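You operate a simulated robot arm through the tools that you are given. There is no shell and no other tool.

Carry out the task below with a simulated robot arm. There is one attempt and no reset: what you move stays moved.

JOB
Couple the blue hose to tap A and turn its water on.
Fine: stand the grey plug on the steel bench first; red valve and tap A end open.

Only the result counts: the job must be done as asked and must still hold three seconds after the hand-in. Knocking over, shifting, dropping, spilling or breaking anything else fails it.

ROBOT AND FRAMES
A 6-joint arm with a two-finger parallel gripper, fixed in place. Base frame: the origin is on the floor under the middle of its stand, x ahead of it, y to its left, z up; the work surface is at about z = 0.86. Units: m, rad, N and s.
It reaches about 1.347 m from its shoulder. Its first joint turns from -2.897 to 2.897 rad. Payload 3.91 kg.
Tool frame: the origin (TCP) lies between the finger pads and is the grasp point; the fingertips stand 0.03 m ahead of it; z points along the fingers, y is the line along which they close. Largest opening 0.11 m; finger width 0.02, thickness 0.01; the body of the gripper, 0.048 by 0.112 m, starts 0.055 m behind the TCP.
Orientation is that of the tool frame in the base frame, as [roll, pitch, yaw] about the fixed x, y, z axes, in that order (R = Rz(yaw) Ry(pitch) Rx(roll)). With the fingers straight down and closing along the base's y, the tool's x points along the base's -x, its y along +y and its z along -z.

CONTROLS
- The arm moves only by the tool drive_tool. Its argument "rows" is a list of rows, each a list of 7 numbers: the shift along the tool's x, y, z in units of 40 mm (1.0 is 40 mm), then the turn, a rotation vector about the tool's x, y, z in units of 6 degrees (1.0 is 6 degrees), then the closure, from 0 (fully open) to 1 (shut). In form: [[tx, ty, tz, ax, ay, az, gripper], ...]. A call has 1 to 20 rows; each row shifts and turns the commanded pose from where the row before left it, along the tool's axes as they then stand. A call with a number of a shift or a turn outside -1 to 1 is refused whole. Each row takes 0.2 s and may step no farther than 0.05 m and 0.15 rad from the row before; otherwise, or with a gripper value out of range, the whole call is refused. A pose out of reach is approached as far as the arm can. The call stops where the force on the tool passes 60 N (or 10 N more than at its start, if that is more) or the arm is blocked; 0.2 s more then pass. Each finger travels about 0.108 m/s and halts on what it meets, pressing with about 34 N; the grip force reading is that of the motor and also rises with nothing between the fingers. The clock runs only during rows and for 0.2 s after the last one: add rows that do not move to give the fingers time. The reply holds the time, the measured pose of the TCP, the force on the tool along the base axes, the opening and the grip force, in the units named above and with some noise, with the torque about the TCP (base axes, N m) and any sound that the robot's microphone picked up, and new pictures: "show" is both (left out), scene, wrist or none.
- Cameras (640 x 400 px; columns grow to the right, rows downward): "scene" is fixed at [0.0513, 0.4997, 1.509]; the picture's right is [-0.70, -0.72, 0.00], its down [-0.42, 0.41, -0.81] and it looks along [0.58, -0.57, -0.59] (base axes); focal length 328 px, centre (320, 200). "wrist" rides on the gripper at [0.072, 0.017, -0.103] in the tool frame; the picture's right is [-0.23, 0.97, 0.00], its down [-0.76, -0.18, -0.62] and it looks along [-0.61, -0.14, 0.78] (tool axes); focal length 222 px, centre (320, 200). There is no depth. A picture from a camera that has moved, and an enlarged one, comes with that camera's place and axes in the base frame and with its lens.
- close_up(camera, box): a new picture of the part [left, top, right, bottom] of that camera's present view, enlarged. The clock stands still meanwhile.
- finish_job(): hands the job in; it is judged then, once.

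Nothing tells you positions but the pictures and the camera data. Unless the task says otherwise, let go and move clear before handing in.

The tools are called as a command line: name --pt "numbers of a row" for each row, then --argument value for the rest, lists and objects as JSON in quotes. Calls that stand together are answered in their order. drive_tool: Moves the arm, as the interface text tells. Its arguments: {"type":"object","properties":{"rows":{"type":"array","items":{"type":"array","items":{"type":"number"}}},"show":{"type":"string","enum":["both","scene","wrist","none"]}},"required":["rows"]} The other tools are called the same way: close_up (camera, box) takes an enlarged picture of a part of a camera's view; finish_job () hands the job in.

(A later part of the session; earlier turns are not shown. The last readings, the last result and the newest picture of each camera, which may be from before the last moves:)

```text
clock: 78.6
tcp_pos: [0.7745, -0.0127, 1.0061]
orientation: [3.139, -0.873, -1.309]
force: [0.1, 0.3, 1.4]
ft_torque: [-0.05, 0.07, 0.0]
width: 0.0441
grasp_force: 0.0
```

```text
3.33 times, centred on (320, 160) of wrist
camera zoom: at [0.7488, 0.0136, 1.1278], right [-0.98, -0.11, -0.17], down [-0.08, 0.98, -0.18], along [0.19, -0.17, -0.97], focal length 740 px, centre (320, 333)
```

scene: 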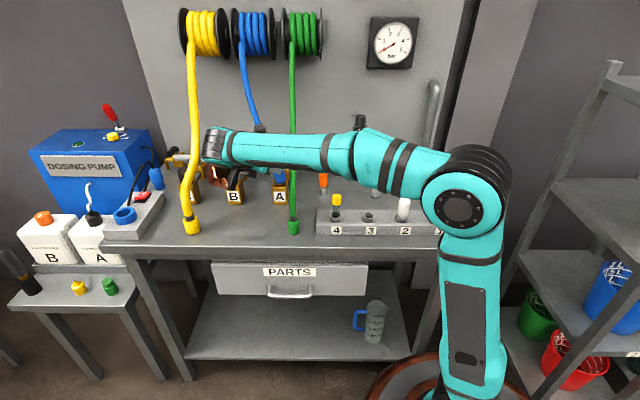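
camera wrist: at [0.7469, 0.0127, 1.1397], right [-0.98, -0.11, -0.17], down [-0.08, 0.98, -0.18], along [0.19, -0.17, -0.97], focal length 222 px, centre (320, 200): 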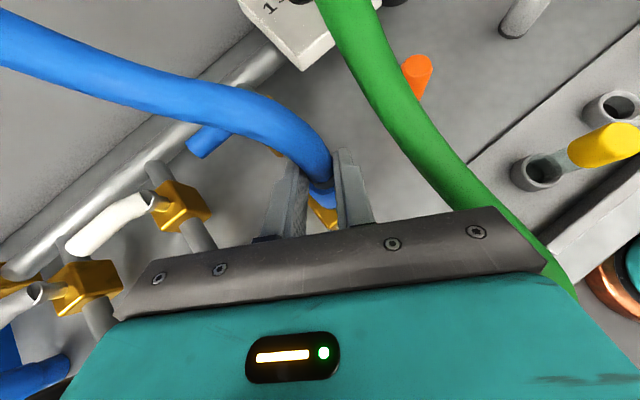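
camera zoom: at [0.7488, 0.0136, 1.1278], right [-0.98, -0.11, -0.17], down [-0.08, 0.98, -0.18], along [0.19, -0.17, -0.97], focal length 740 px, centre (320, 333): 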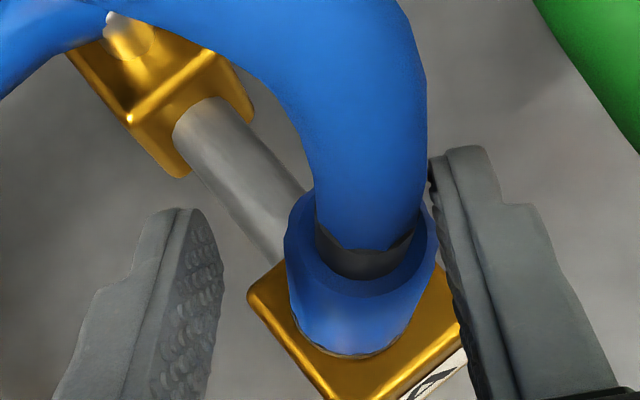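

After release the collar leans, so it wasn't locked this time; earlier, when well centred, it had stayed rigid at its seat until my pull test tugged it off. I'll regrip, lift a few millimetres, recentre to that good alignment, and press again without any pull test.

drive_tool --pt "0 0 0 0 0 0 0.75" --pt "0 0 0 0 0 0 0.85" --pt "0 0 0 0 0 0 0.9" --pt "0.05 0 -0.042 0 0 0 0.9" --pt "0.05 0 -0.042 0 0 0 0.9" --pt "0.035 0 -0.029 0 0 0 0.9" --pt "0.024 0 0.0287 0 0 0 0.9" --pt "0 0 0 0 0 0 0.9" --show "none"

close_up --camera "scene" --box '[262, 170, 290, 188]'

close_up --camera "wrist" --box '[230, 100, 410, 220]'

```text
clock: 80.4
tcp_pos: [0.7746, -0.0142, 1.0131]
orientation: [3.14, -0.872, -1.308]
force: [-1.2, 2.4, 0.1]
ft_torque: [0.17, 0.09, -0.01]
width: 0.0185
grasp_force: 33.9
```

```text
16.00 times, centred on (276, 179) of scene
camera zoom: at [0.0513, 0.4997, 1.509], right [-0.7, -0.72, 0.0], down [-0.42, 0.41, -0.81], along [0.58, -0.57, -0.59], focal length 5240 px, centre (1024, 536)
```

zoom: 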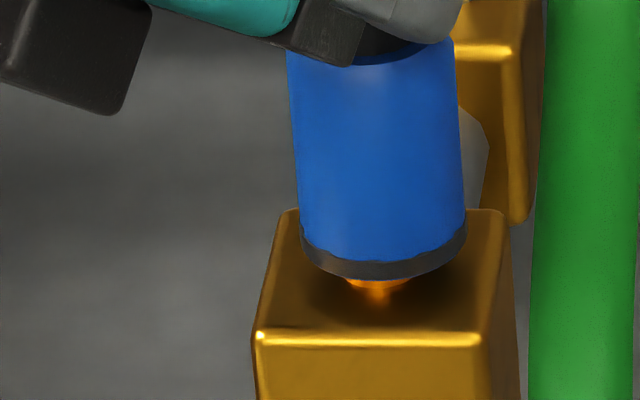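

```text
3.33 times, centred on (320, 160) of wrist
camera zoom: at [0.7488, 0.0121, 1.1356], right [-0.98, -0.11, -0.17], down [-0.08, 0.98, -0.18], along [0.19, -0.17, -0.97], focal length 740 px, centre (320, 333)
```

zoom: 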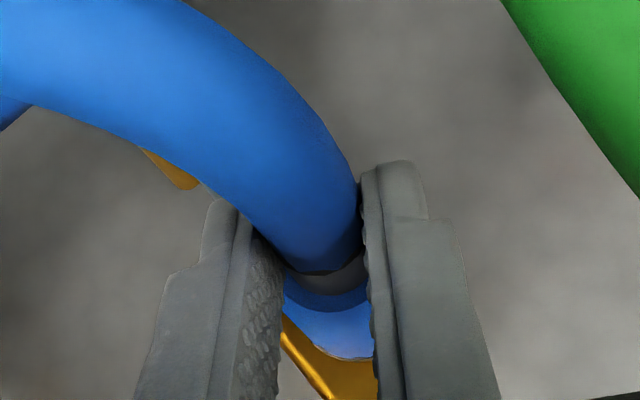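

drive_tool --pt "-0.038 0 0.032 0 0 0 0.9" --pt "-0.03 0 0.025 0 0 0 0.9" --pt "0 0 0 0 0 0 0.9" --show "none"

drive_tool --pt "-0.02 0 0.017 0 0 0 0.9" --pt "0 0 0 0 0 0 0.9" --show "none"

close_up --camera "scene" --box '[262, 170, 290, 188]'

```text
clock: 81.2
tcp_pos: [0.7748, -0.0146, 1.0112]
orientation: [-3.14, -0.873, -1.311]
force: [-1.8, 3.8, 5.3]
ft_torque: [0.21, 0.13, -0.01]
width: 0.0181
grasp_force: 34.4
```

```text
clock: 81.8
tcp_pos: [0.773, -0.0146, 1.0095]
orientation: [3.141, -0.872, -1.311]
force: [-1.1, 3.5, 11.8]
ft_torque: [0.08, 0.01, 0.14]
width: 0.0181
grasp_force: 33.4
```

```text
16.00 times, centred on (276, 179) of scene
camera zoom: at [0.0513, 0.4997, 1.509], right [-0.7, -0.72, 0.0], down [-0.42, 0.41, -0.81], along [0.58, -0.57, -0.59], focal length 5240 px, centre (1024, 536)
```

zoom: 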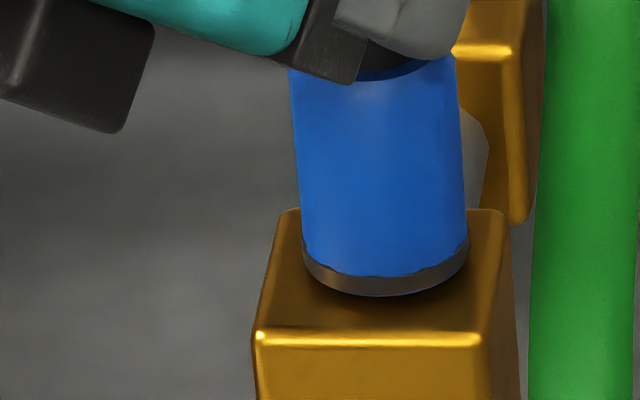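

drive_tool --pt "-0.02 0 0.017 0 0 0 0.9" --pt "0 0 0 0 0 0 0.9" --show "none"

drive_tool --pt "-0.02 0 0.017 0 0 0 0.9" --pt "0 0 0 0 0 0 0.9" --show "none"

close_up --camera "scene" --box '[262, 170, 290, 188]'

```text
clock: 82.4
tcp_pos: [0.7743, -0.0133, 1.0088]
orientation: [-3.141, -0.874, -1.313]
force: [0.5, 3.9, 26.7]
ft_torque: [-0.36, -0.18, 0.18]
width: 0.0183
grasp_force: 33.6
```

```text
clock: 83.0
tcp_pos: [0.7735, -0.0149, 1.0085]
orientation: [-3.142, -0.874, -1.312]
force: [6.2, 2.3, 36.6]
ft_torque: [-0.66, -0.36, 0.22]
width: 0.0179
grasp_force: 34.6
```

```text
16.00 times, centred on (276, 179) of scene
camera zoom: at [0.0513, 0.4997, 1.509], right [-0.7, -0.72, 0.0], down [-0.42, 0.41, -0.81], along [0.58, -0.57, -0.59], focal length 5240 px, centre (1024, 536)
```

zoom: 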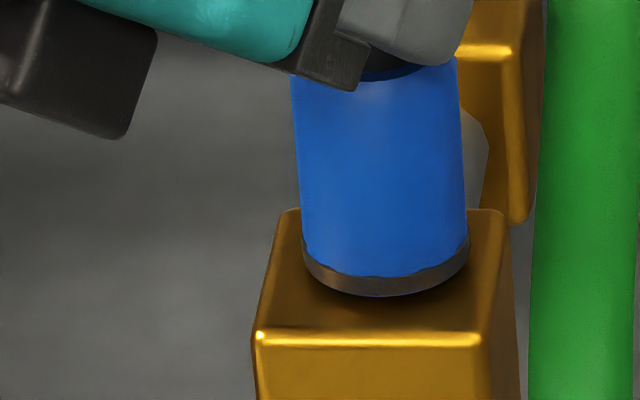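

drive_tool --pt "0.02 0 -0.017 0 0 0 0.9" --pt "0.01 0 -0.008 0 0 0 0.9" --pt "0 0 0 0 0 0 0.9" --show "none"

```text
clock: 83.8
tcp_pos: [0.7737, -0.0153, 1.0084]
orientation: [3.141, -0.873, -1.31]
force: [1.9, 0.7, 24.3]
ft_torque: [-0.56, -0.22, 0.19]
width: 0.0183
grasp_force: 34.1
```

drive_tool --pt "0.02 0 -0.017 0 0 0 0.9" --pt "0 0 0 0 0 0 0.9" --show "none"

drive_tool --pt "0 0 0 0 0 0 0.8" --pt "0 0 0 0 0 0 0.7" --pt "0 0 0 0 0 0 0.6" --pt "0 0 0 0 0 0 0.6" --pt "0 0 0 0 0 0 0.6" --show "none"

close_up --camera "scene" --box '[262, 170, 290, 188]'

close_up --camera "wrist" --box '[230, 100, 410, 220]'

```text
clock: 84.4
tcp_pos: [0.7741, -0.0147, 1.0091]
orientation: [3.138, -0.874, -1.31]
force: [-4.0, -0.6, 4.0]
ft_torque: [-0.26, 0.12, 0.08]
width: 0.0181
grasp_force: 33.7
```

```text
clock: 85.6
tcp_pos: [0.7742, -0.0147, 1.0106]
orientation: [3.141, -0.874, -1.311]
force: [-0.2, 0.0, -0.4]
ft_torque: [-0.02, 0.0, 0.0]
width: 0.0442
grasp_force: 0.1
```

```text
16.00 times, centred on (276, 179) of scene
camera zoom: at [0.0513, 0.4997, 1.509], right [-0.7, -0.72, 0.0], down [-0.42, 0.41, -0.81], along [0.58, -0.57, -0.59], focal length 5240 px, centre (1024, 536)
```

zoom: 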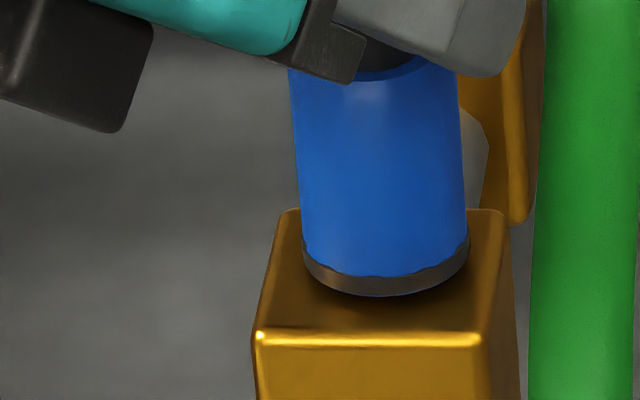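

```text
3.33 times, centred on (320, 160) of wrist
camera zoom: at [0.7494, 0.0118, 1.1316], right [-0.98, -0.11, -0.17], down [-0.08, 0.98, -0.18], along [0.19, -0.17, -0.97], focal length 740 px, centre (320, 333)
```

zoom: 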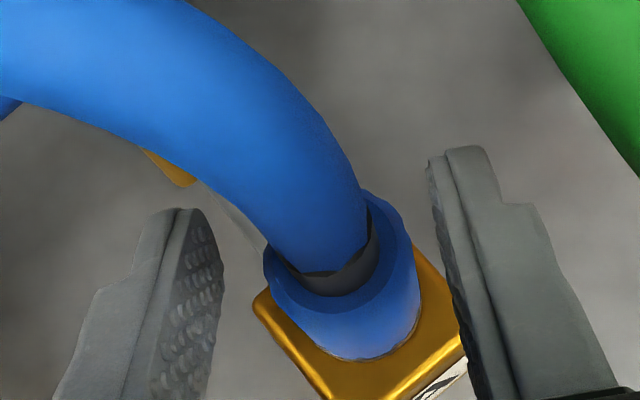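

This time the collar stays rigid and upright at its seat with the fingers open, as the original plug did. I back away without touching it and check it with a clear view.

drive_tool --pt "0 0.03 -0.4 0 0 0 0.5" --pt "0 0 -0.6 0 0 0 0.4" --pt "0 0 -0.8 0 0 0 0.35" --pt "0 0 -0.8 0 0 0 0.35" --pt "0.38 0 -0.72 0 0 0 0.35" --pt "0.6 0 -0.6 0 0 0 0.35" --pt "0.6 0 -0.5 0 0 0 0.35" --pt "0 0 0 0 0 0 0.35" --show "both"

close_up --camera "scene" --box '[262, 170, 290, 188]'

close_up --camera "scene" --box '[200, 40, 340, 200]'

```text
clock: 87.4
tcp_pos: [0.7483, 0.0761, 1.1711]
orientation: [3.14, -0.873, -1.309]
force: [-0.9, -0.1, 0.3]
ft_torque: [-0.02, -0.02, -0.02]
width: 0.0717
grasp_force: 0.0
camera wrist: at [0.7236, 0.1021, 1.293], right [-0.98, -0.11, -0.17], down [-0.08, 0.98, -0.18], along [0.19, -0.17, -0.97], focal length 222 px, centre (320, 200)
```

scene: 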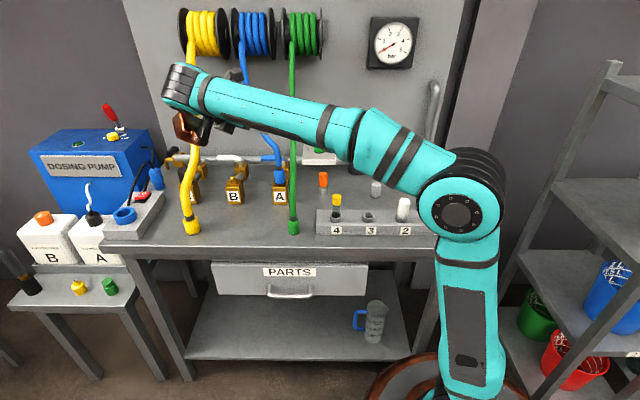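
wrist: 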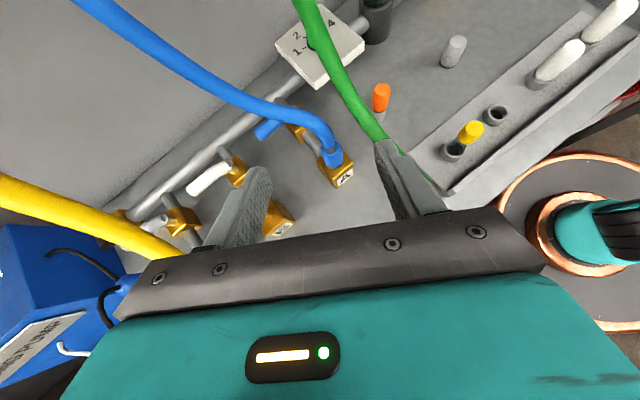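

```text
16.00 times, centred on (276, 179) of scene
camera zoom: at [0.0513, 0.4997, 1.509], right [-0.7, -0.72, 0.0], down [-0.42, 0.41, -0.81], along [0.58, -0.57, -0.59], focal length 5240 px, centre (1024, 536)
```

zoom: 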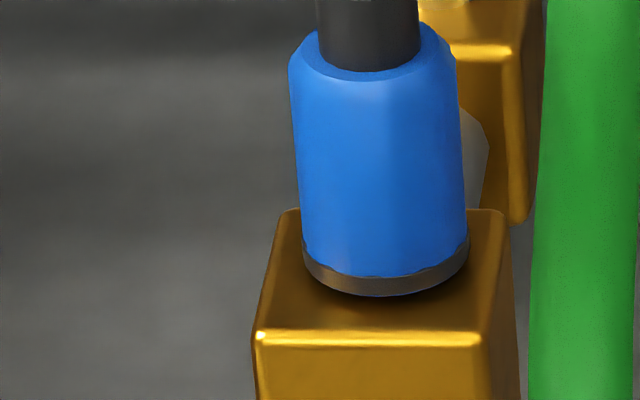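

```text
2.50 times, centred on (270, 120) of scene
camera zoom: at [0.0513, 0.4997, 1.509], right [-0.7, -0.72, 0.0], down [-0.42, 0.41, -0.81], along [0.58, -0.57, -0.59], focal length 819 px, centre (445, 400)
```

zoom: 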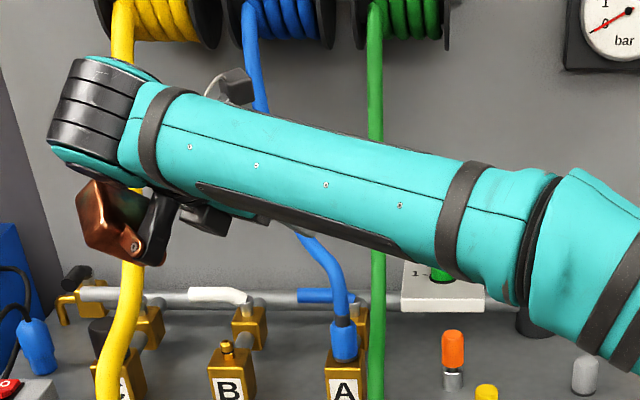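

The collar stands rigid and upright on tap A by itself, hose attached. Next is the red main valve. Its handle runs from about (0.604, -0.486) to (0.538, -0.428) at z ≈ 0.955, across the pipe. I straighten the tool and rise before travelling there.

drive_tool --pt "0 0 0 0 -0.926 0 0.35" --pt "0 0 0 0 -0.926 0 0.35" --pt "0 0 0 0 -0.926 0 0.35" --pt "0 0 0 0 -0.926 0 0.35" --pt "0 0 0 0 -0.926 0 0.35" --pt "0 0 0 0 -0.926 0 0.35" --pt "0 0 0 0 -0.926 0 0.35" --pt "0 0 0 0 -0.926 0 0.35" --pt "0 0 0 0 -0.926 0 0.35" --pt "0 0 -0.8 0 0 0 0.35" --pt "0 0 -0.8 0 0 0 0.35" --show "both"

```text
clock: 89.8
tcp_pos: [0.7491, 0.0758, 1.2353]
orientation: [3.141, 0.0, -1.31]
force: [0.7, 0.3, 0.2]
ft_torque: [0.01, -0.02, 0.02]
width: 0.0718
grasp_force: 0.0
camera wrist: at [0.7514, 0.0014, 1.3389], right [-1.0, -0.03, 0.0], down [-0.02, 0.78, 0.62], along [-0.02, 0.62, -0.78], focal length 222 px, centre (320, 200)
```

scene: 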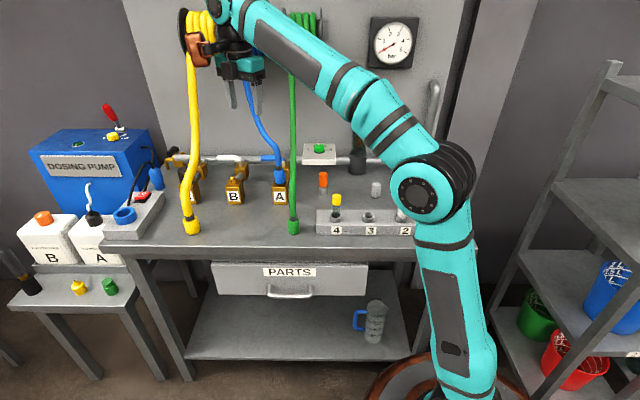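
wrist: 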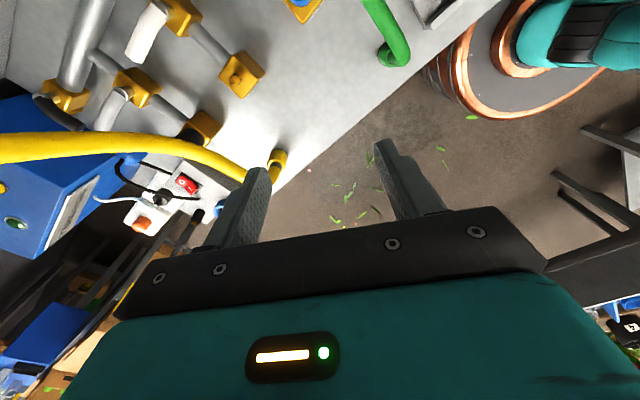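

drive_tool --pt "0.521 0.768 0 0 0 0 0.35" --pt "0.521 0.768 0 0 0 0 0.35" --pt "0.521 0.768 0 0 0 0 0.35" --pt "0.521 0.768 0 0 0 0 0.35" --pt "0.521 0.768 0 0 0 0 0.35" --pt "0.521 0.768 0 0 0 0 0.35" --pt "0.521 0.768 0 0 0 0 0.35" --pt "0.521 0.768 0 0 0 0 0.35" --pt "0.521 0.768 0 0 0 0 0.35" --pt "0 0 0 0 0 1 0.35" --pt "0 0 0 0 0 1 0.35" --pt "0 0 0 0 0 1 0.35" --pt "0 0 0 0 0 1 0.35" --pt "0 0 0 0 0 1 0.35" --pt "0 0 0 0 0 1 0.35" --pt "0 0 0 0 0 1 0.35" --pt "0 0 0 0 0 1 0.35" --pt "0 0 0 0 0 1 0.35" --pt "0 0 0 0 0 1 0.35" --show "scene"

drive_tool --pt "0 0 0 0 0 1 0.35" --pt "0 0 0 0 0 1 0.4" --pt "0 0 0 0 0 1 0.5" --pt "0 0 0 0 0 1 0.6" --pt "0 0 0 0 0 1 0.7" --pt "0 0 0 0 0 1 0.8" --pt "0 0 0 0 0 1 0.9" --pt "0 0 0 0 0 1 1" --pt "0 0 0 0 0 1 1" --pt "0 0 0 0 0 1 1" --pt "0 0 0 0 0 1 1" --pt "0 0 0 0 0 1 1" --pt "0 0 0 0 0 1 1" --pt "0 0 0 0 0 1 1" --pt "0 0 0 0 0 1 1" --pt "0 0 0 0 0 0 1" --show "both"

close_up --camera "scene" --box '[230, 120, 310, 200]'

```text
clock: 93.8
tcp_pos: [0.5301, -0.1751, 1.2361]
orientation: [3.141, -0.001, -2.36]
force: [0.2, -0.3, -0.1]
ft_torque: [0.01, -0.03, 0.0]
width: 0.0715
grasp_force: 0.0
```

scene: 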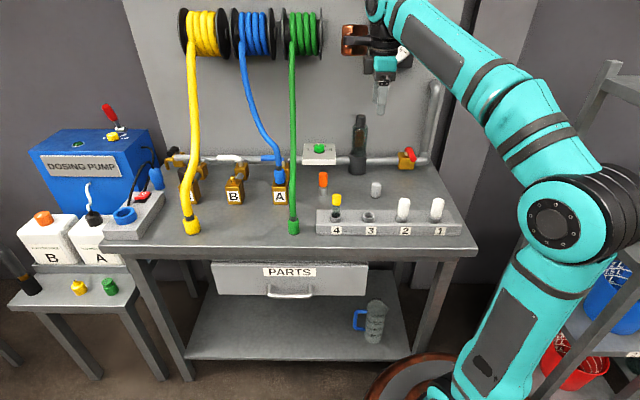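

```text
clock: 97.2
tcp_pos: [0.53, -0.1753, 1.2349]
orientation: [-3.141, 0.0, 2.354]
force: [0.0, -0.4, 0.5]
ft_torque: [0.0, -0.02, -0.01]
width: 0.0
grasp_force: 34.2
camera wrist: at [0.4903, -0.1126, 1.3391], right [0.85, 0.53, 0.0], down [0.41, -0.67, 0.62], along [0.33, -0.53, -0.78], focal length 222 px, centre (320, 200)
```

scene: 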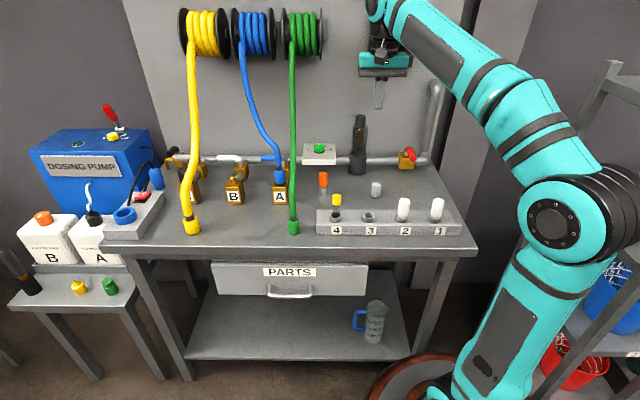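
wrist: 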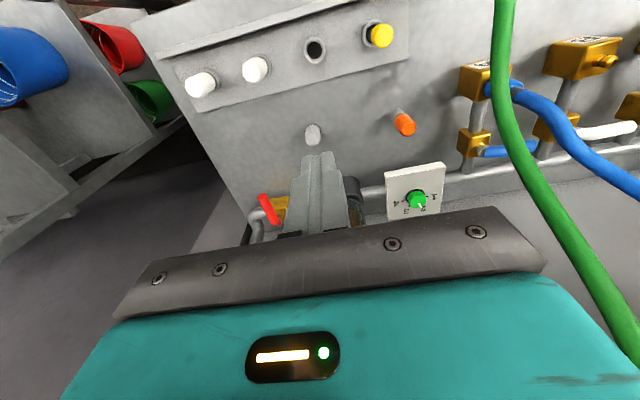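

```text
5.00 times, centred on (270, 160) of scene
camera zoom: at [0.0513, 0.4997, 1.509], right [-0.7, -0.72, 0.0], down [-0.42, 0.41, -0.81], along [0.58, -0.57, -0.59], focal length 1638 px, centre (570, 400)
```

zoom: 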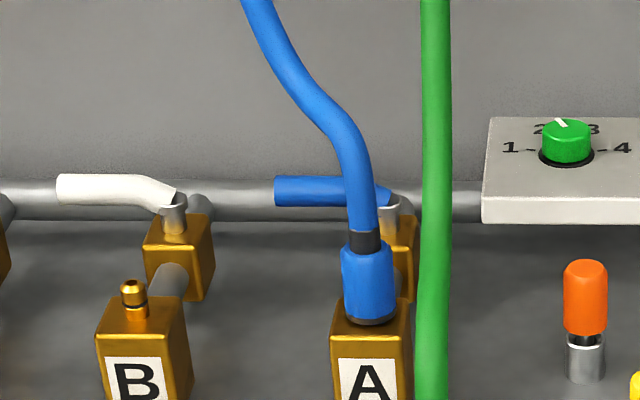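

The hose still stands firm on tap A many seconds later. Now I move over the red valve with the fingers closed, to use them as a pusher.

drive_tool --pt "-0.3 -0.75 0 0 0 0 1" --pt "-0.5 -0.75 0 0 0 0 1" --pt "-0.6 -0.75 0 0 0 0 1" --pt "-0.65 -0.75 0 0 0 0 1" --pt "-0.65 -0.75 0 0 0 0 1" --pt "-0.65 -0.75 0 0 0 0 1" --pt "-0.65 -0.75 0 0 0 0 1" --pt "0 0 0 0 0 0 1" --show "both"

close_up --camera "wrist" --box '[240, 20, 480, 200]'

```text
clock: 99.0
tcp_pos: [0.4934, -0.4366, 1.2364]
orientation: [-3.139, 0.001, 2.354]
force: [-0.4, 0.0, -0.1]
ft_torque: [-0.01, 0.02, -0.03]
width: 0.0
grasp_force: 34.0
camera wrist: at [0.4536, -0.374, 1.3399], right [0.85, 0.53, 0.0], down [0.41, -0.66, 0.62], along [0.33, -0.53, -0.78], focal length 222 px, centre (320, 200)
```

scene: 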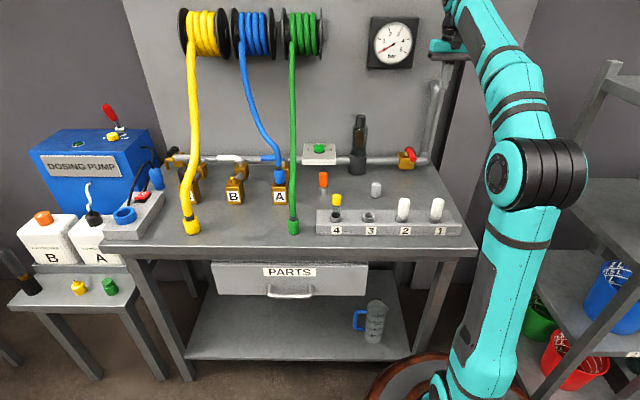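
wrist: 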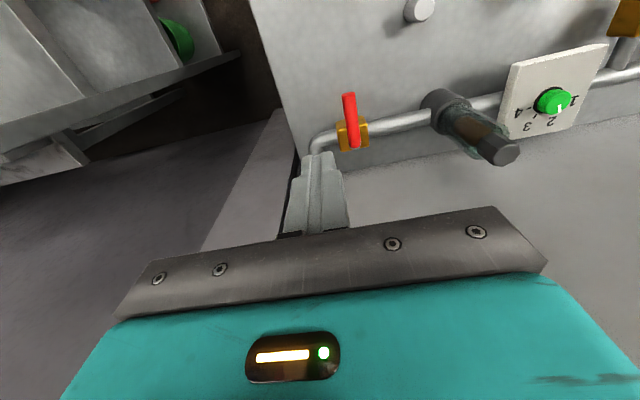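

```text
2.22 times, centred on (360, 110) of wrist
camera zoom: at [0.4536, -0.374, 1.3399], right [0.85, 0.53, 0.0], down [0.41, -0.66, 0.62], along [0.33, -0.53, -0.78], focal length 494 px, centre (231, 400)
```

zoom: 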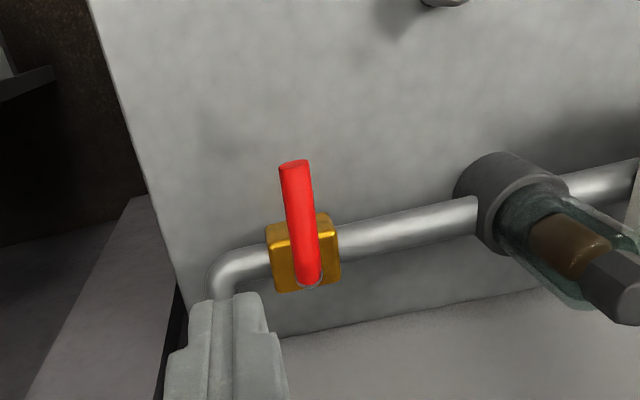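

The handle reads consistently at t≈0.08 along the pipe with a riser pipe on its right, so it can only swing left. I position the closed fingers just to the right of the handle's outer end and descend in two stages.

drive_tool --pt "-0.55 0.12 0 0 0 0 1" --pt "-0.56 0.13 0.2 0 0 0 1" --pt "0 0 0.9 0 0 0 1" --pt "0 0 0.9 0 0 0 1" --pt "0 0 0.9 0 0 0 1" --pt "0 0 0.9 0 0 0 1" --pt "0 0 0.9 0 0 0 1" --pt "0 0 0 0 0 0 1" --show "both"

close_up --camera "wrist" --box '[240, 80, 400, 200]'

close_up --camera "scene" --box '[370, 70, 470, 190]'

```text
clock: 100.8
tcp_pos: [0.5311, -0.4624, 1.0485]
orientation: [3.141, 0.001, 2.354]
force: [-1.1, 0.4, 0.3]
ft_torque: [-0.05, -0.01, 0.02]
width: 0.0
grasp_force: 34.4
camera wrist: at [0.4925, -0.3992, 1.1512], right [0.85, 0.53, 0.0], down [0.41, -0.66, 0.62], along [0.33, -0.53, -0.78], focal length 222 px, centre (320, 200)
```

scene: 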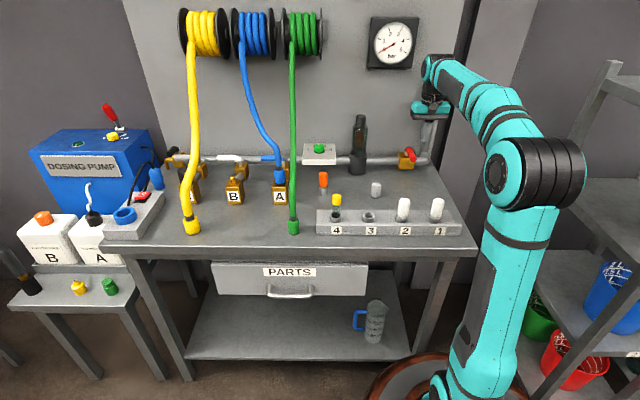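
wrist: 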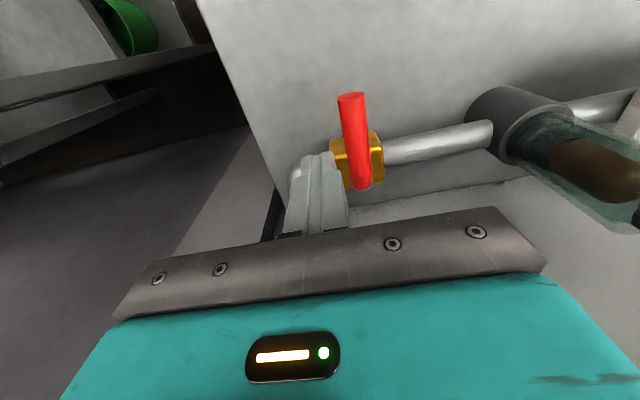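

```text
3.33 times, centred on (320, 140) of wrist
camera zoom: at [0.4925, -0.3992, 1.1512], right [0.85, 0.53, 0.0], down [0.41, -0.66, 0.62], along [0.33, -0.53, -0.78], focal length 740 px, centre (320, 400)
```

zoom: 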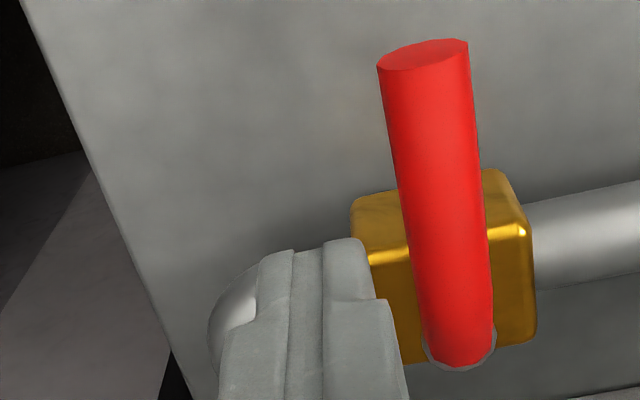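

```text
3.33 times, centred on (420, 130) of scene
camera zoom: at [0.0513, 0.4997, 1.509], right [-0.7, -0.72, 0.0], down [-0.42, 0.41, -0.81], along [0.58, -0.57, -0.59], focal length 1092 px, centre (-13, 433)
```

zoom: 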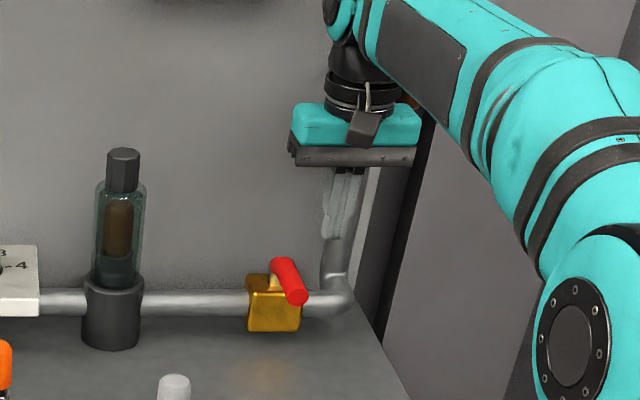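

Geometry confirmed; the fingertips are beside the handle. I descend to handle height.

drive_tool --pt "0 0 0.65 0 0 0 1" --pt "0 0 0.65 0 0 0 1" --pt "0 0 0.65 0 0 0 1" --pt "0 0 0 0 0 0 1" --show "both"

close_up --camera "scene" --box '[370, 90, 450, 180]'

```text
clock: 101.8
tcp_pos: [0.532, -0.4603, 0.9697]
orientation: [3.14, 0.001, 2.354]
force: [-0.3, -0.1, -0.5]
ft_torque: [0.0, -0.02, 0.0]
width: 0.0003
grasp_force: 34.4
camera wrist: at [0.4921, -0.399, 1.0729], right [0.85, 0.53, 0.0], down [0.41, -0.66, 0.62], along [0.33, -0.53, -0.78], focal length 222 px, centre (320, 200)
```

scene: 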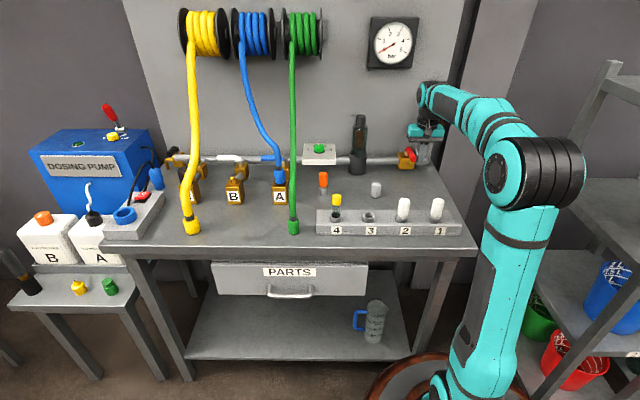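
wrist: 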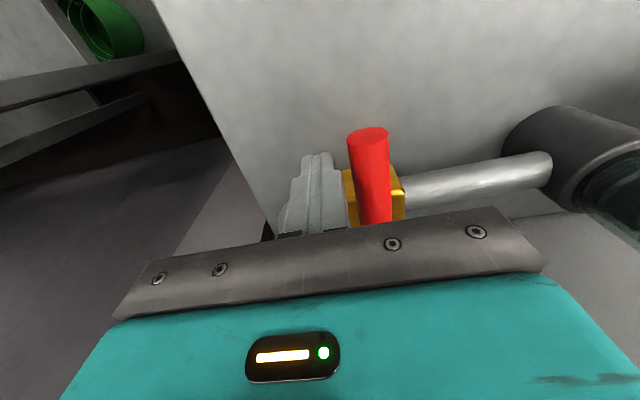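

```text
4.44 times, centred on (410, 135) of scene
camera zoom: at [0.0513, 0.4997, 1.509], right [-0.7, -0.72, 0.0], down [-0.42, 0.41, -0.81], along [0.58, -0.57, -0.59], focal length 1456 px, centre (-80, 489)
```

zoom: 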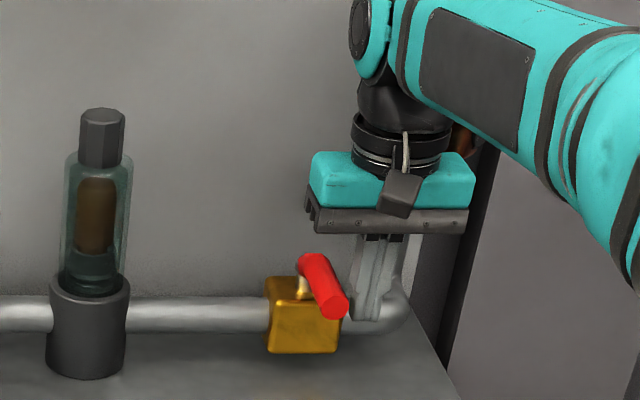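

drive_tool --pt "0 0.2 0 0 0 0 1" --pt "0.05 0.21 0 0 0 0 1" --pt "0.05 0.21 0 0 0 0 1" --pt "0 0 0 0 0 0 1" --show "both"

close_up --camera "scene" --box '[370, 90, 450, 180]'

```text
clock: 102.8
tcp_pos: [0.5463, -0.4411, 0.9697]
orientation: [3.141, 0.0, 2.356]
force: [-0.3, -2.6, 1.8]
ft_torque: [0.0, 0.01, -0.05]
width: 0.0
grasp_force: 34.0
camera wrist: at [0.5076, -0.3783, 1.0733], right [0.85, 0.53, 0.0], down [0.41, -0.66, 0.62], along [0.33, -0.53, -0.78], focal length 222 px, centre (320, 200)
```

scene: 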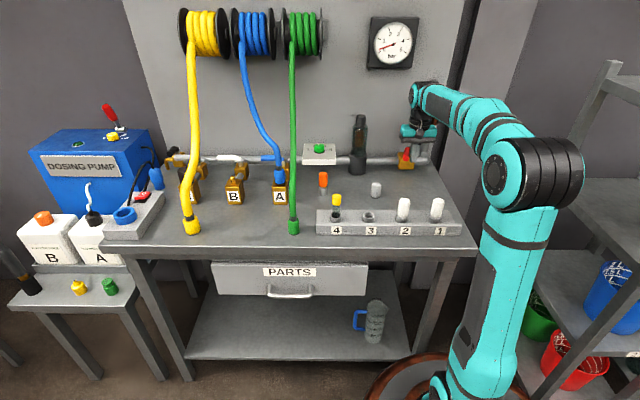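
wrist: 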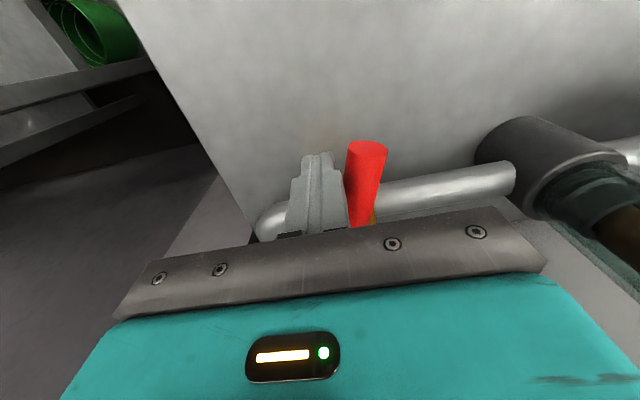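

```text
4.44 times, centred on (410, 135) of scene
camera zoom: at [0.0513, 0.4997, 1.509], right [-0.7, -0.72, 0.0], down [-0.42, 0.41, -0.81], along [0.58, -0.57, -0.59], focal length 1456 px, centre (-80, 489)
```

zoom: 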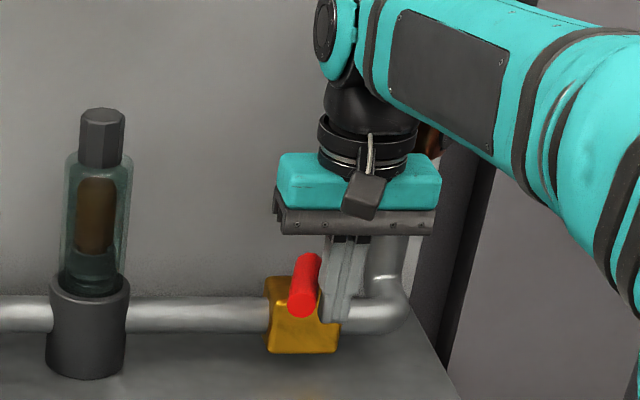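

The handle turns easily to the left. I continue along the arc.

drive_tool --pt "-0.01 0.47 0 0 0 0 1" --pt "-0.1375 0.4575 0 0 0 0 1" --pt "-0.2675 0.4175 0 0 0 0 1" --pt "-0.395 0.34 0 0 0 0 1" --pt "0 0 0 0 0 0 1" --show "both"

close_up --camera "scene" --box '[360, 90, 440, 180]'

```text
clock: 104.0
tcp_pos: [0.6186, -0.4151, 0.9702]
orientation: [3.141, 0.001, 2.353]
force: [-0.6, -0.2, 0.4]
ft_torque: [0.01, 0.0, -0.01]
width: 0.0
grasp_force: 34.2
camera wrist: at [0.5782, -0.3536, 1.0732], right [0.85, 0.53, 0.0], down [0.41, -0.66, 0.62], along [0.33, -0.53, -0.78], focal length 222 px, centre (320, 200)
```

scene: 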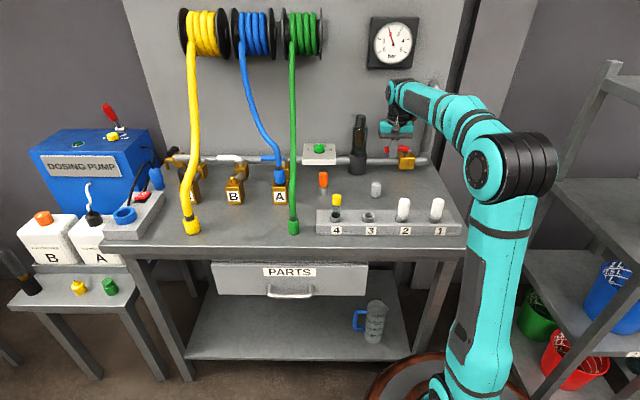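
wrist: 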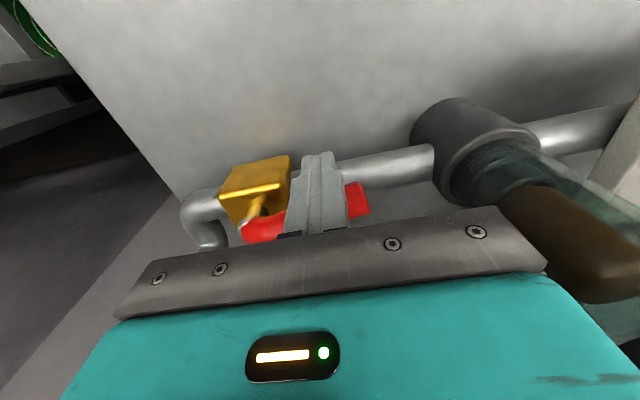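

```text
4.44 times, centred on (400, 135) of scene
camera zoom: at [0.0513, 0.4997, 1.509], right [-0.7, -0.72, 0.0], down [-0.42, 0.41, -0.81], along [0.58, -0.57, -0.59], focal length 1456 px, centre (-36, 489)
```

zoom: 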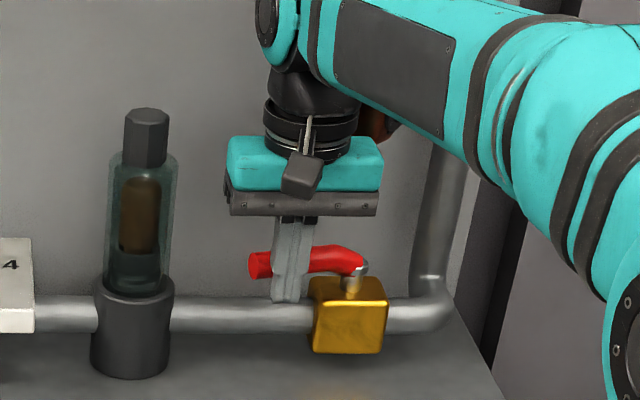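

The red handle has swung along the pipe and the pressure gauge has risen. I push the last bit to its open stop.

drive_tool --pt "-0.2 0.1 0 0 0 0 1" --pt "-0.15 0.08 0 0 0 0 1" --pt "0 0 0 0 0 0 1" --show "wrist"

close_up --camera "scene" --box '[360, 90, 440, 180]'

```text
clock: 104.8
tcp_pos: [0.6336, -0.4204, 0.9712]
orientation: [3.14, -0.001, 2.354]
force: [0.4, -0.8, -0.9]
ft_torque: [-0.02, -0.01, -0.05]
width: 0.0
grasp_force: 34.1
camera wrist: at [0.5932, -0.3586, 1.0733], right [0.85, 0.53, 0.0], down [0.41, -0.66, 0.62], along [0.33, -0.53, -0.78], focal length 222 px, centre (320, 200)
```

wrist: 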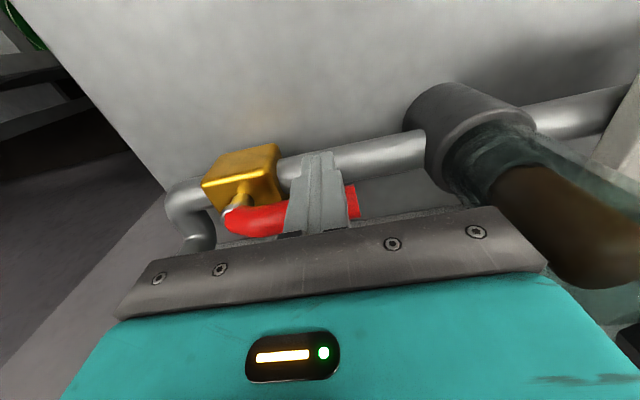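

```text
4.44 times, centred on (400, 135) of scene
camera zoom: at [0.0513, 0.4997, 1.509], right [-0.7, -0.72, 0.0], down [-0.42, 0.41, -0.81], along [0.58, -0.57, -0.59], focal length 1456 px, centre (-36, 489)
```

zoom: 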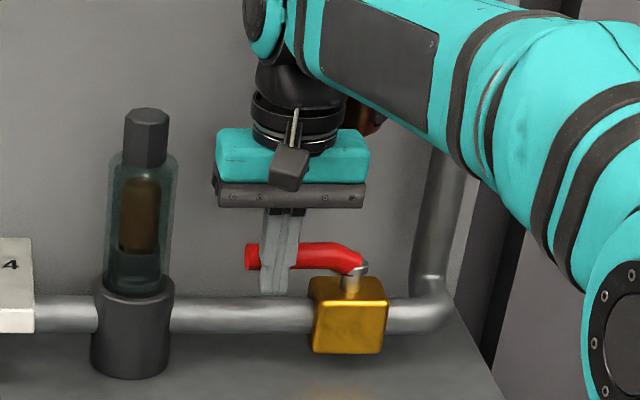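

drive_tool --pt "-0.1 0 0 0 0 0 1" --pt "-0.08 0 0 0 0 0 1" --pt "0 0 0 0 0 0 1" --show "none"

close_up --camera "scene" --box '[360, 90, 440, 180]'

```text
clock: 105.7
tcp_pos: [0.6353, -0.4235, 0.9701]
orientation: [-3.14, -0.008, 2.355]
force: [-31.7, 35.1, 2.1]
ft_torque: [0.4, 0.05, -0.03]
width: 0.0002
grasp_force: 34.0
stopped in row 3: the force on the tool passed its limit at 62 N (the readings are from after the stop); the commanded pose is now the measured one
```

```text
4.44 times, centred on (400, 135) of scene
camera zoom: at [0.0513, 0.4997, 1.509], right [-0.7, -0.72, 0.0], down [-0.42, 0.41, -0.81], along [0.58, -0.57, -0.59], focal length 1456 px, centre (-36, 489)
```

zoom: 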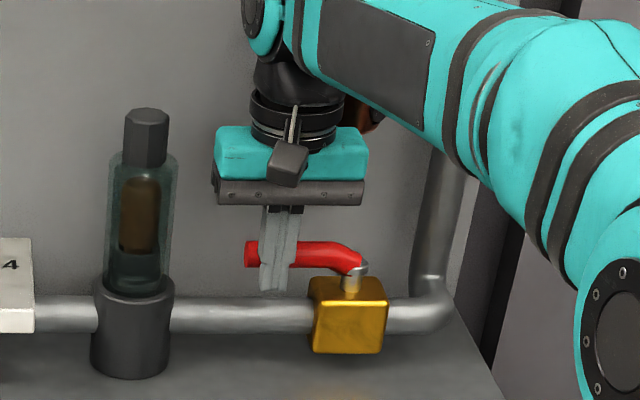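

The red valve is at its open stop. I back off and rise, then look at tap A's blue lever.

drive_tool --pt "0.3 0 0 0 0 0 1" --pt "0.5 0 0 0 0 0 1" --pt "0.3 0 -0.6 0 0 0 1" --pt "0 0 -1 0 0 0 1" --pt "0 0 -1 0 0 0 1" --pt "0 0 -1 0 0 0 1" --pt "0 0 -1 0 0 0 1" --pt "0 0 -1 0 0 0 1" --pt "0 0 -1 0 0 0 1" --pt "0 0 0 0 0 0 1" --show "both"

close_up --camera "scene" --box '[160, 110, 320, 210]'

close_up --camera "scene" --box '[360, 10, 460, 180]'

```text
clock: 107.9
tcp_pos: [0.6084, -0.3952, 1.2339]
orientation: [-3.14, -0.006, 2.356]
force: [0.0, 1.6, 0.5]
ft_torque: [-0.02, -0.02, -0.04]
width: 0.0002
grasp_force: 33.6
camera wrist: at [0.5681, -0.3334, 1.3372], right [0.85, 0.53, 0.0], down [0.41, -0.67, 0.62], along [0.32, -0.53, -0.79], focal length 222 px, centre (320, 200)
```

scene: 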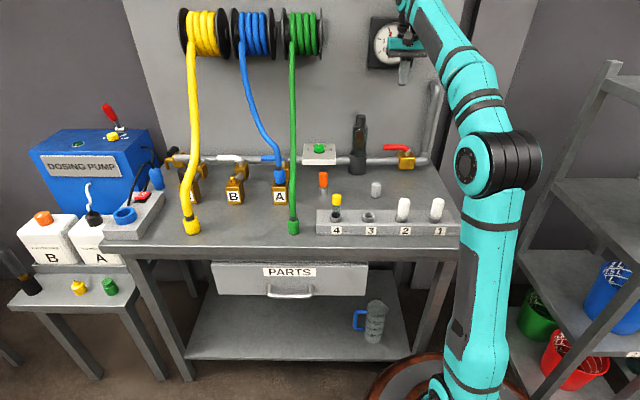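
wrist: 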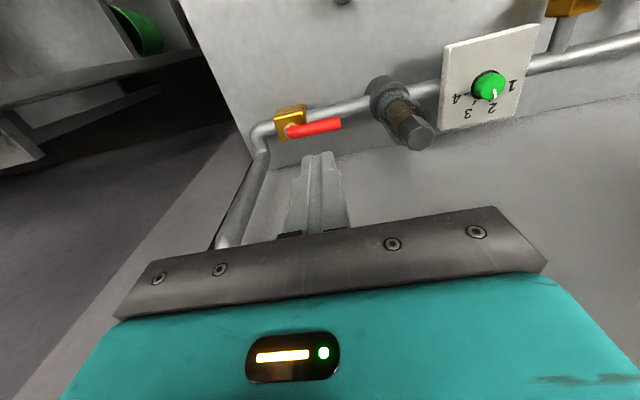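

```text
4.00 times, centred on (240, 160) of scene
camera zoom: at [0.0513, 0.4997, 1.509], right [-0.7, -0.72, 0.0], down [-0.42, 0.41, -0.81], along [0.58, -0.57, -0.59], focal length 1310 px, centre (640, 360)
```

zoom: 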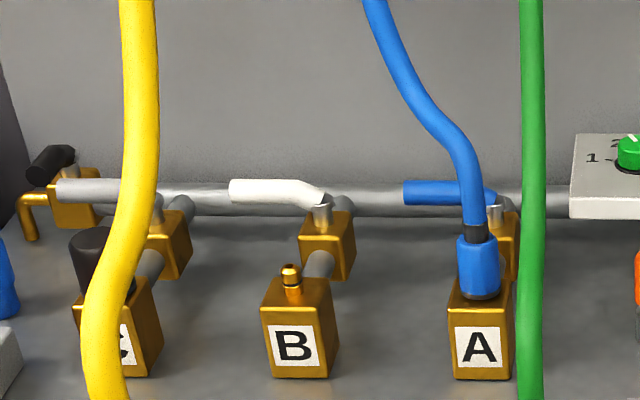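

```text
2.35 times, centred on (410, 95) of scene
camera zoom: at [0.0513, 0.4997, 1.509], right [-0.7, -0.72, 0.0], down [-0.42, 0.41, -0.81], along [0.58, -0.57, -0.59], focal length 771 px, centre (108, 447)
```

zoom: 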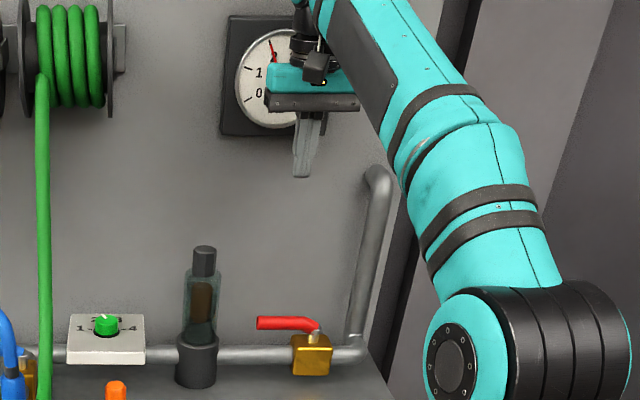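

The red valve is open, pressure shows on the gauge and nothing leaks. Blue lever A: pivot near (t 0.526, n 0.686), pointing left along the pipe, z ≈ 0.956; the blue hose now rises just in front of it. I'll reach its tip from the front-left with the tilted tool, so I travel back over the front of the hoses and turn the wrist.

drive_tool --pt "0.957 0.622 0 0 0 0 1" --pt "0.957 0.622 -0.1 0 0 0 1" --pt "0.957 0.622 -0.1 0 0 0 1" --pt "0.957 0.622 -0.1 0 0 0 1" --pt "0.957 0.622 -0.1 0 0 0 1" --pt "0.957 0.622 0 0 0 0 1" --pt "-0.05 0.9125 0 0 0 0 1" --pt "-0.05 0.9125 0 0 0 0 1" --pt "-0.05 0.9125 0 0 0 0 1" --pt "-0.05 0.9125 0 0 0 0 1" --pt "-0.05 0.9125 0 0 0 0 1" --pt "-0.05 0.9125 0 0 0 0 1" --pt "-0.05 0.9125 0 0 0 0 1" --pt "-0.05 0.9125 0 0 0 0 1" --pt "-0.05 0.9125 0 0 0 0 1" --pt "-0.05 0.9125 0 0 0 0 1" --pt "0 0 0 0 0 0 1" --show "both"

```text
clock: 111.5
tcp_pos: [0.8142, 0.1146, 1.231]
orientation: [3.137, -0.002, 2.354]
force: [-0.8, -0.4, -0.3]
ft_torque: [-0.06, 0.0, 0.01]
width: 0.0
grasp_force: 34.2
out of reach, approached as far as the arm can: row 15, 16
camera wrist: at [0.774, 0.1771, 1.3346], right [0.85, 0.53, 0.0], down [0.41, -0.67, 0.62], along [0.33, -0.53, -0.78], focal length 222 px, centre (320, 200)
```

scene: 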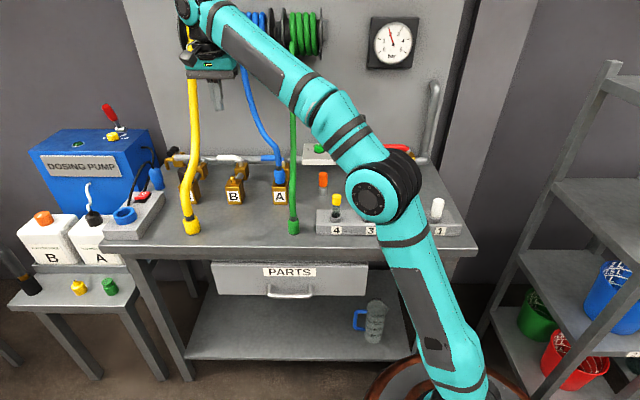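
wrist: 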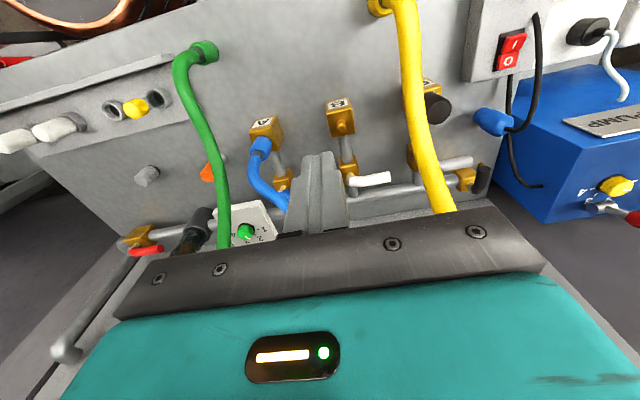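

I'm near full reach at this height, so I pull in slightly and turn the wrist there.

drive_tool --pt "0.8 -0.8 0 0 0 0 1" --pt "0.3 -0.3 0 0 0 0 1" --pt "0 0 0 0 0 -0.978 1" --pt "0 0 0 0 0 -0.978 1" --pt "0 0 0 0 0 -0.978 1" --pt "0 0 0 0 0 -0.978 1" --pt "0 0 0 0 0 -0.978 1" --pt "0 0 0 0 0 -0.978 1" --pt "0 0 0 0 0 -0.978 1" --pt "0 0 0 0 0 -0.978 1" --pt "0 0 0 0 0 -0.978 1" --pt "0 0 0 0 0 -0.978 1" --pt "0 0 0 0 0 -0.978 1" --pt "0 0 0 0 0 -0.978 1" --show "none"

drive_tool --pt "0 0 0 0 0 -0.978 1" --pt "0 0 0 0 0 -0.978 1" --pt "0 0 0 0 0 -0.978 1" --pt "0 0 0 0 0 -0.978 1" --pt "0 0 0 0 0 -0.978 1" --pt "0 0 0 0 0 -0.978 1" --pt "0 0 0 0 0 -0.978 1" --pt "0 0 0 0 0 -0.978 1" --pt "0 0 0 0 0 -0.978 1" --pt "0 0 0 0 0 -0.978 1" --pt "0 0 0 0 0 -0.978 1" --pt "0 0 0 0 0 0 1" --show "both"

```text
clock: 114.5
tcp_pos: [0.7521, 0.1149, 1.2309]
orientation: [3.136, -0.004, -2.698]
force: [0.8, -0.3, -0.6]
ft_torque: [-0.02, 0.02, -0.01]
width: 0.0
grasp_force: 33.9
```

```text
clock: 117.1
tcp_pos: [0.7514, 0.116, 1.2305]
orientation: [3.136, 0.004, -1.57]
force: [-0.1, 0.7, 0.5]
ft_torque: [-0.01, -0.02, -0.02]
width: 0.0
grasp_force: 34.2
camera wrist: at [0.7342, 0.0413, 1.3339], right [-0.97, 0.23, 0.01], down [0.18, 0.76, 0.62], along [0.14, 0.61, -0.78], focal length 222 px, centre (320, 200)
```

scene: 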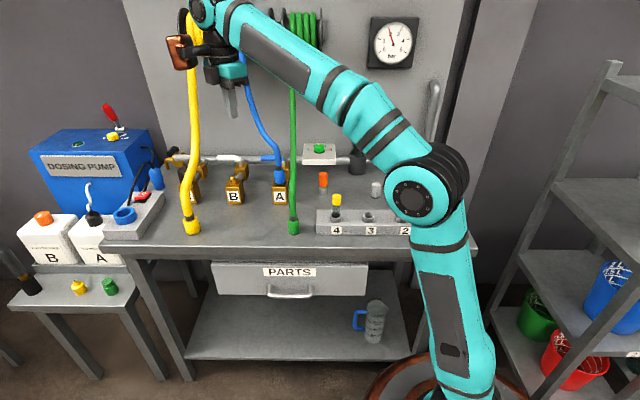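
wrist: 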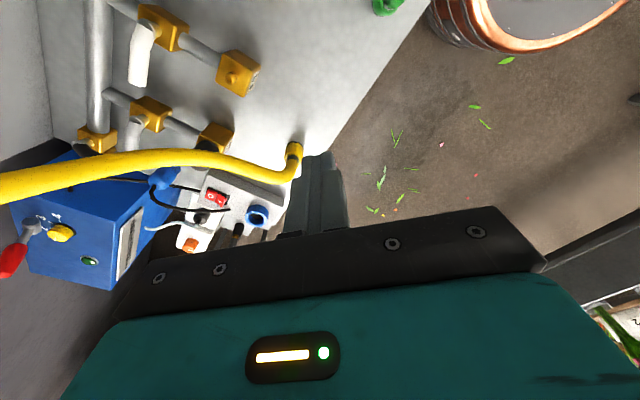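

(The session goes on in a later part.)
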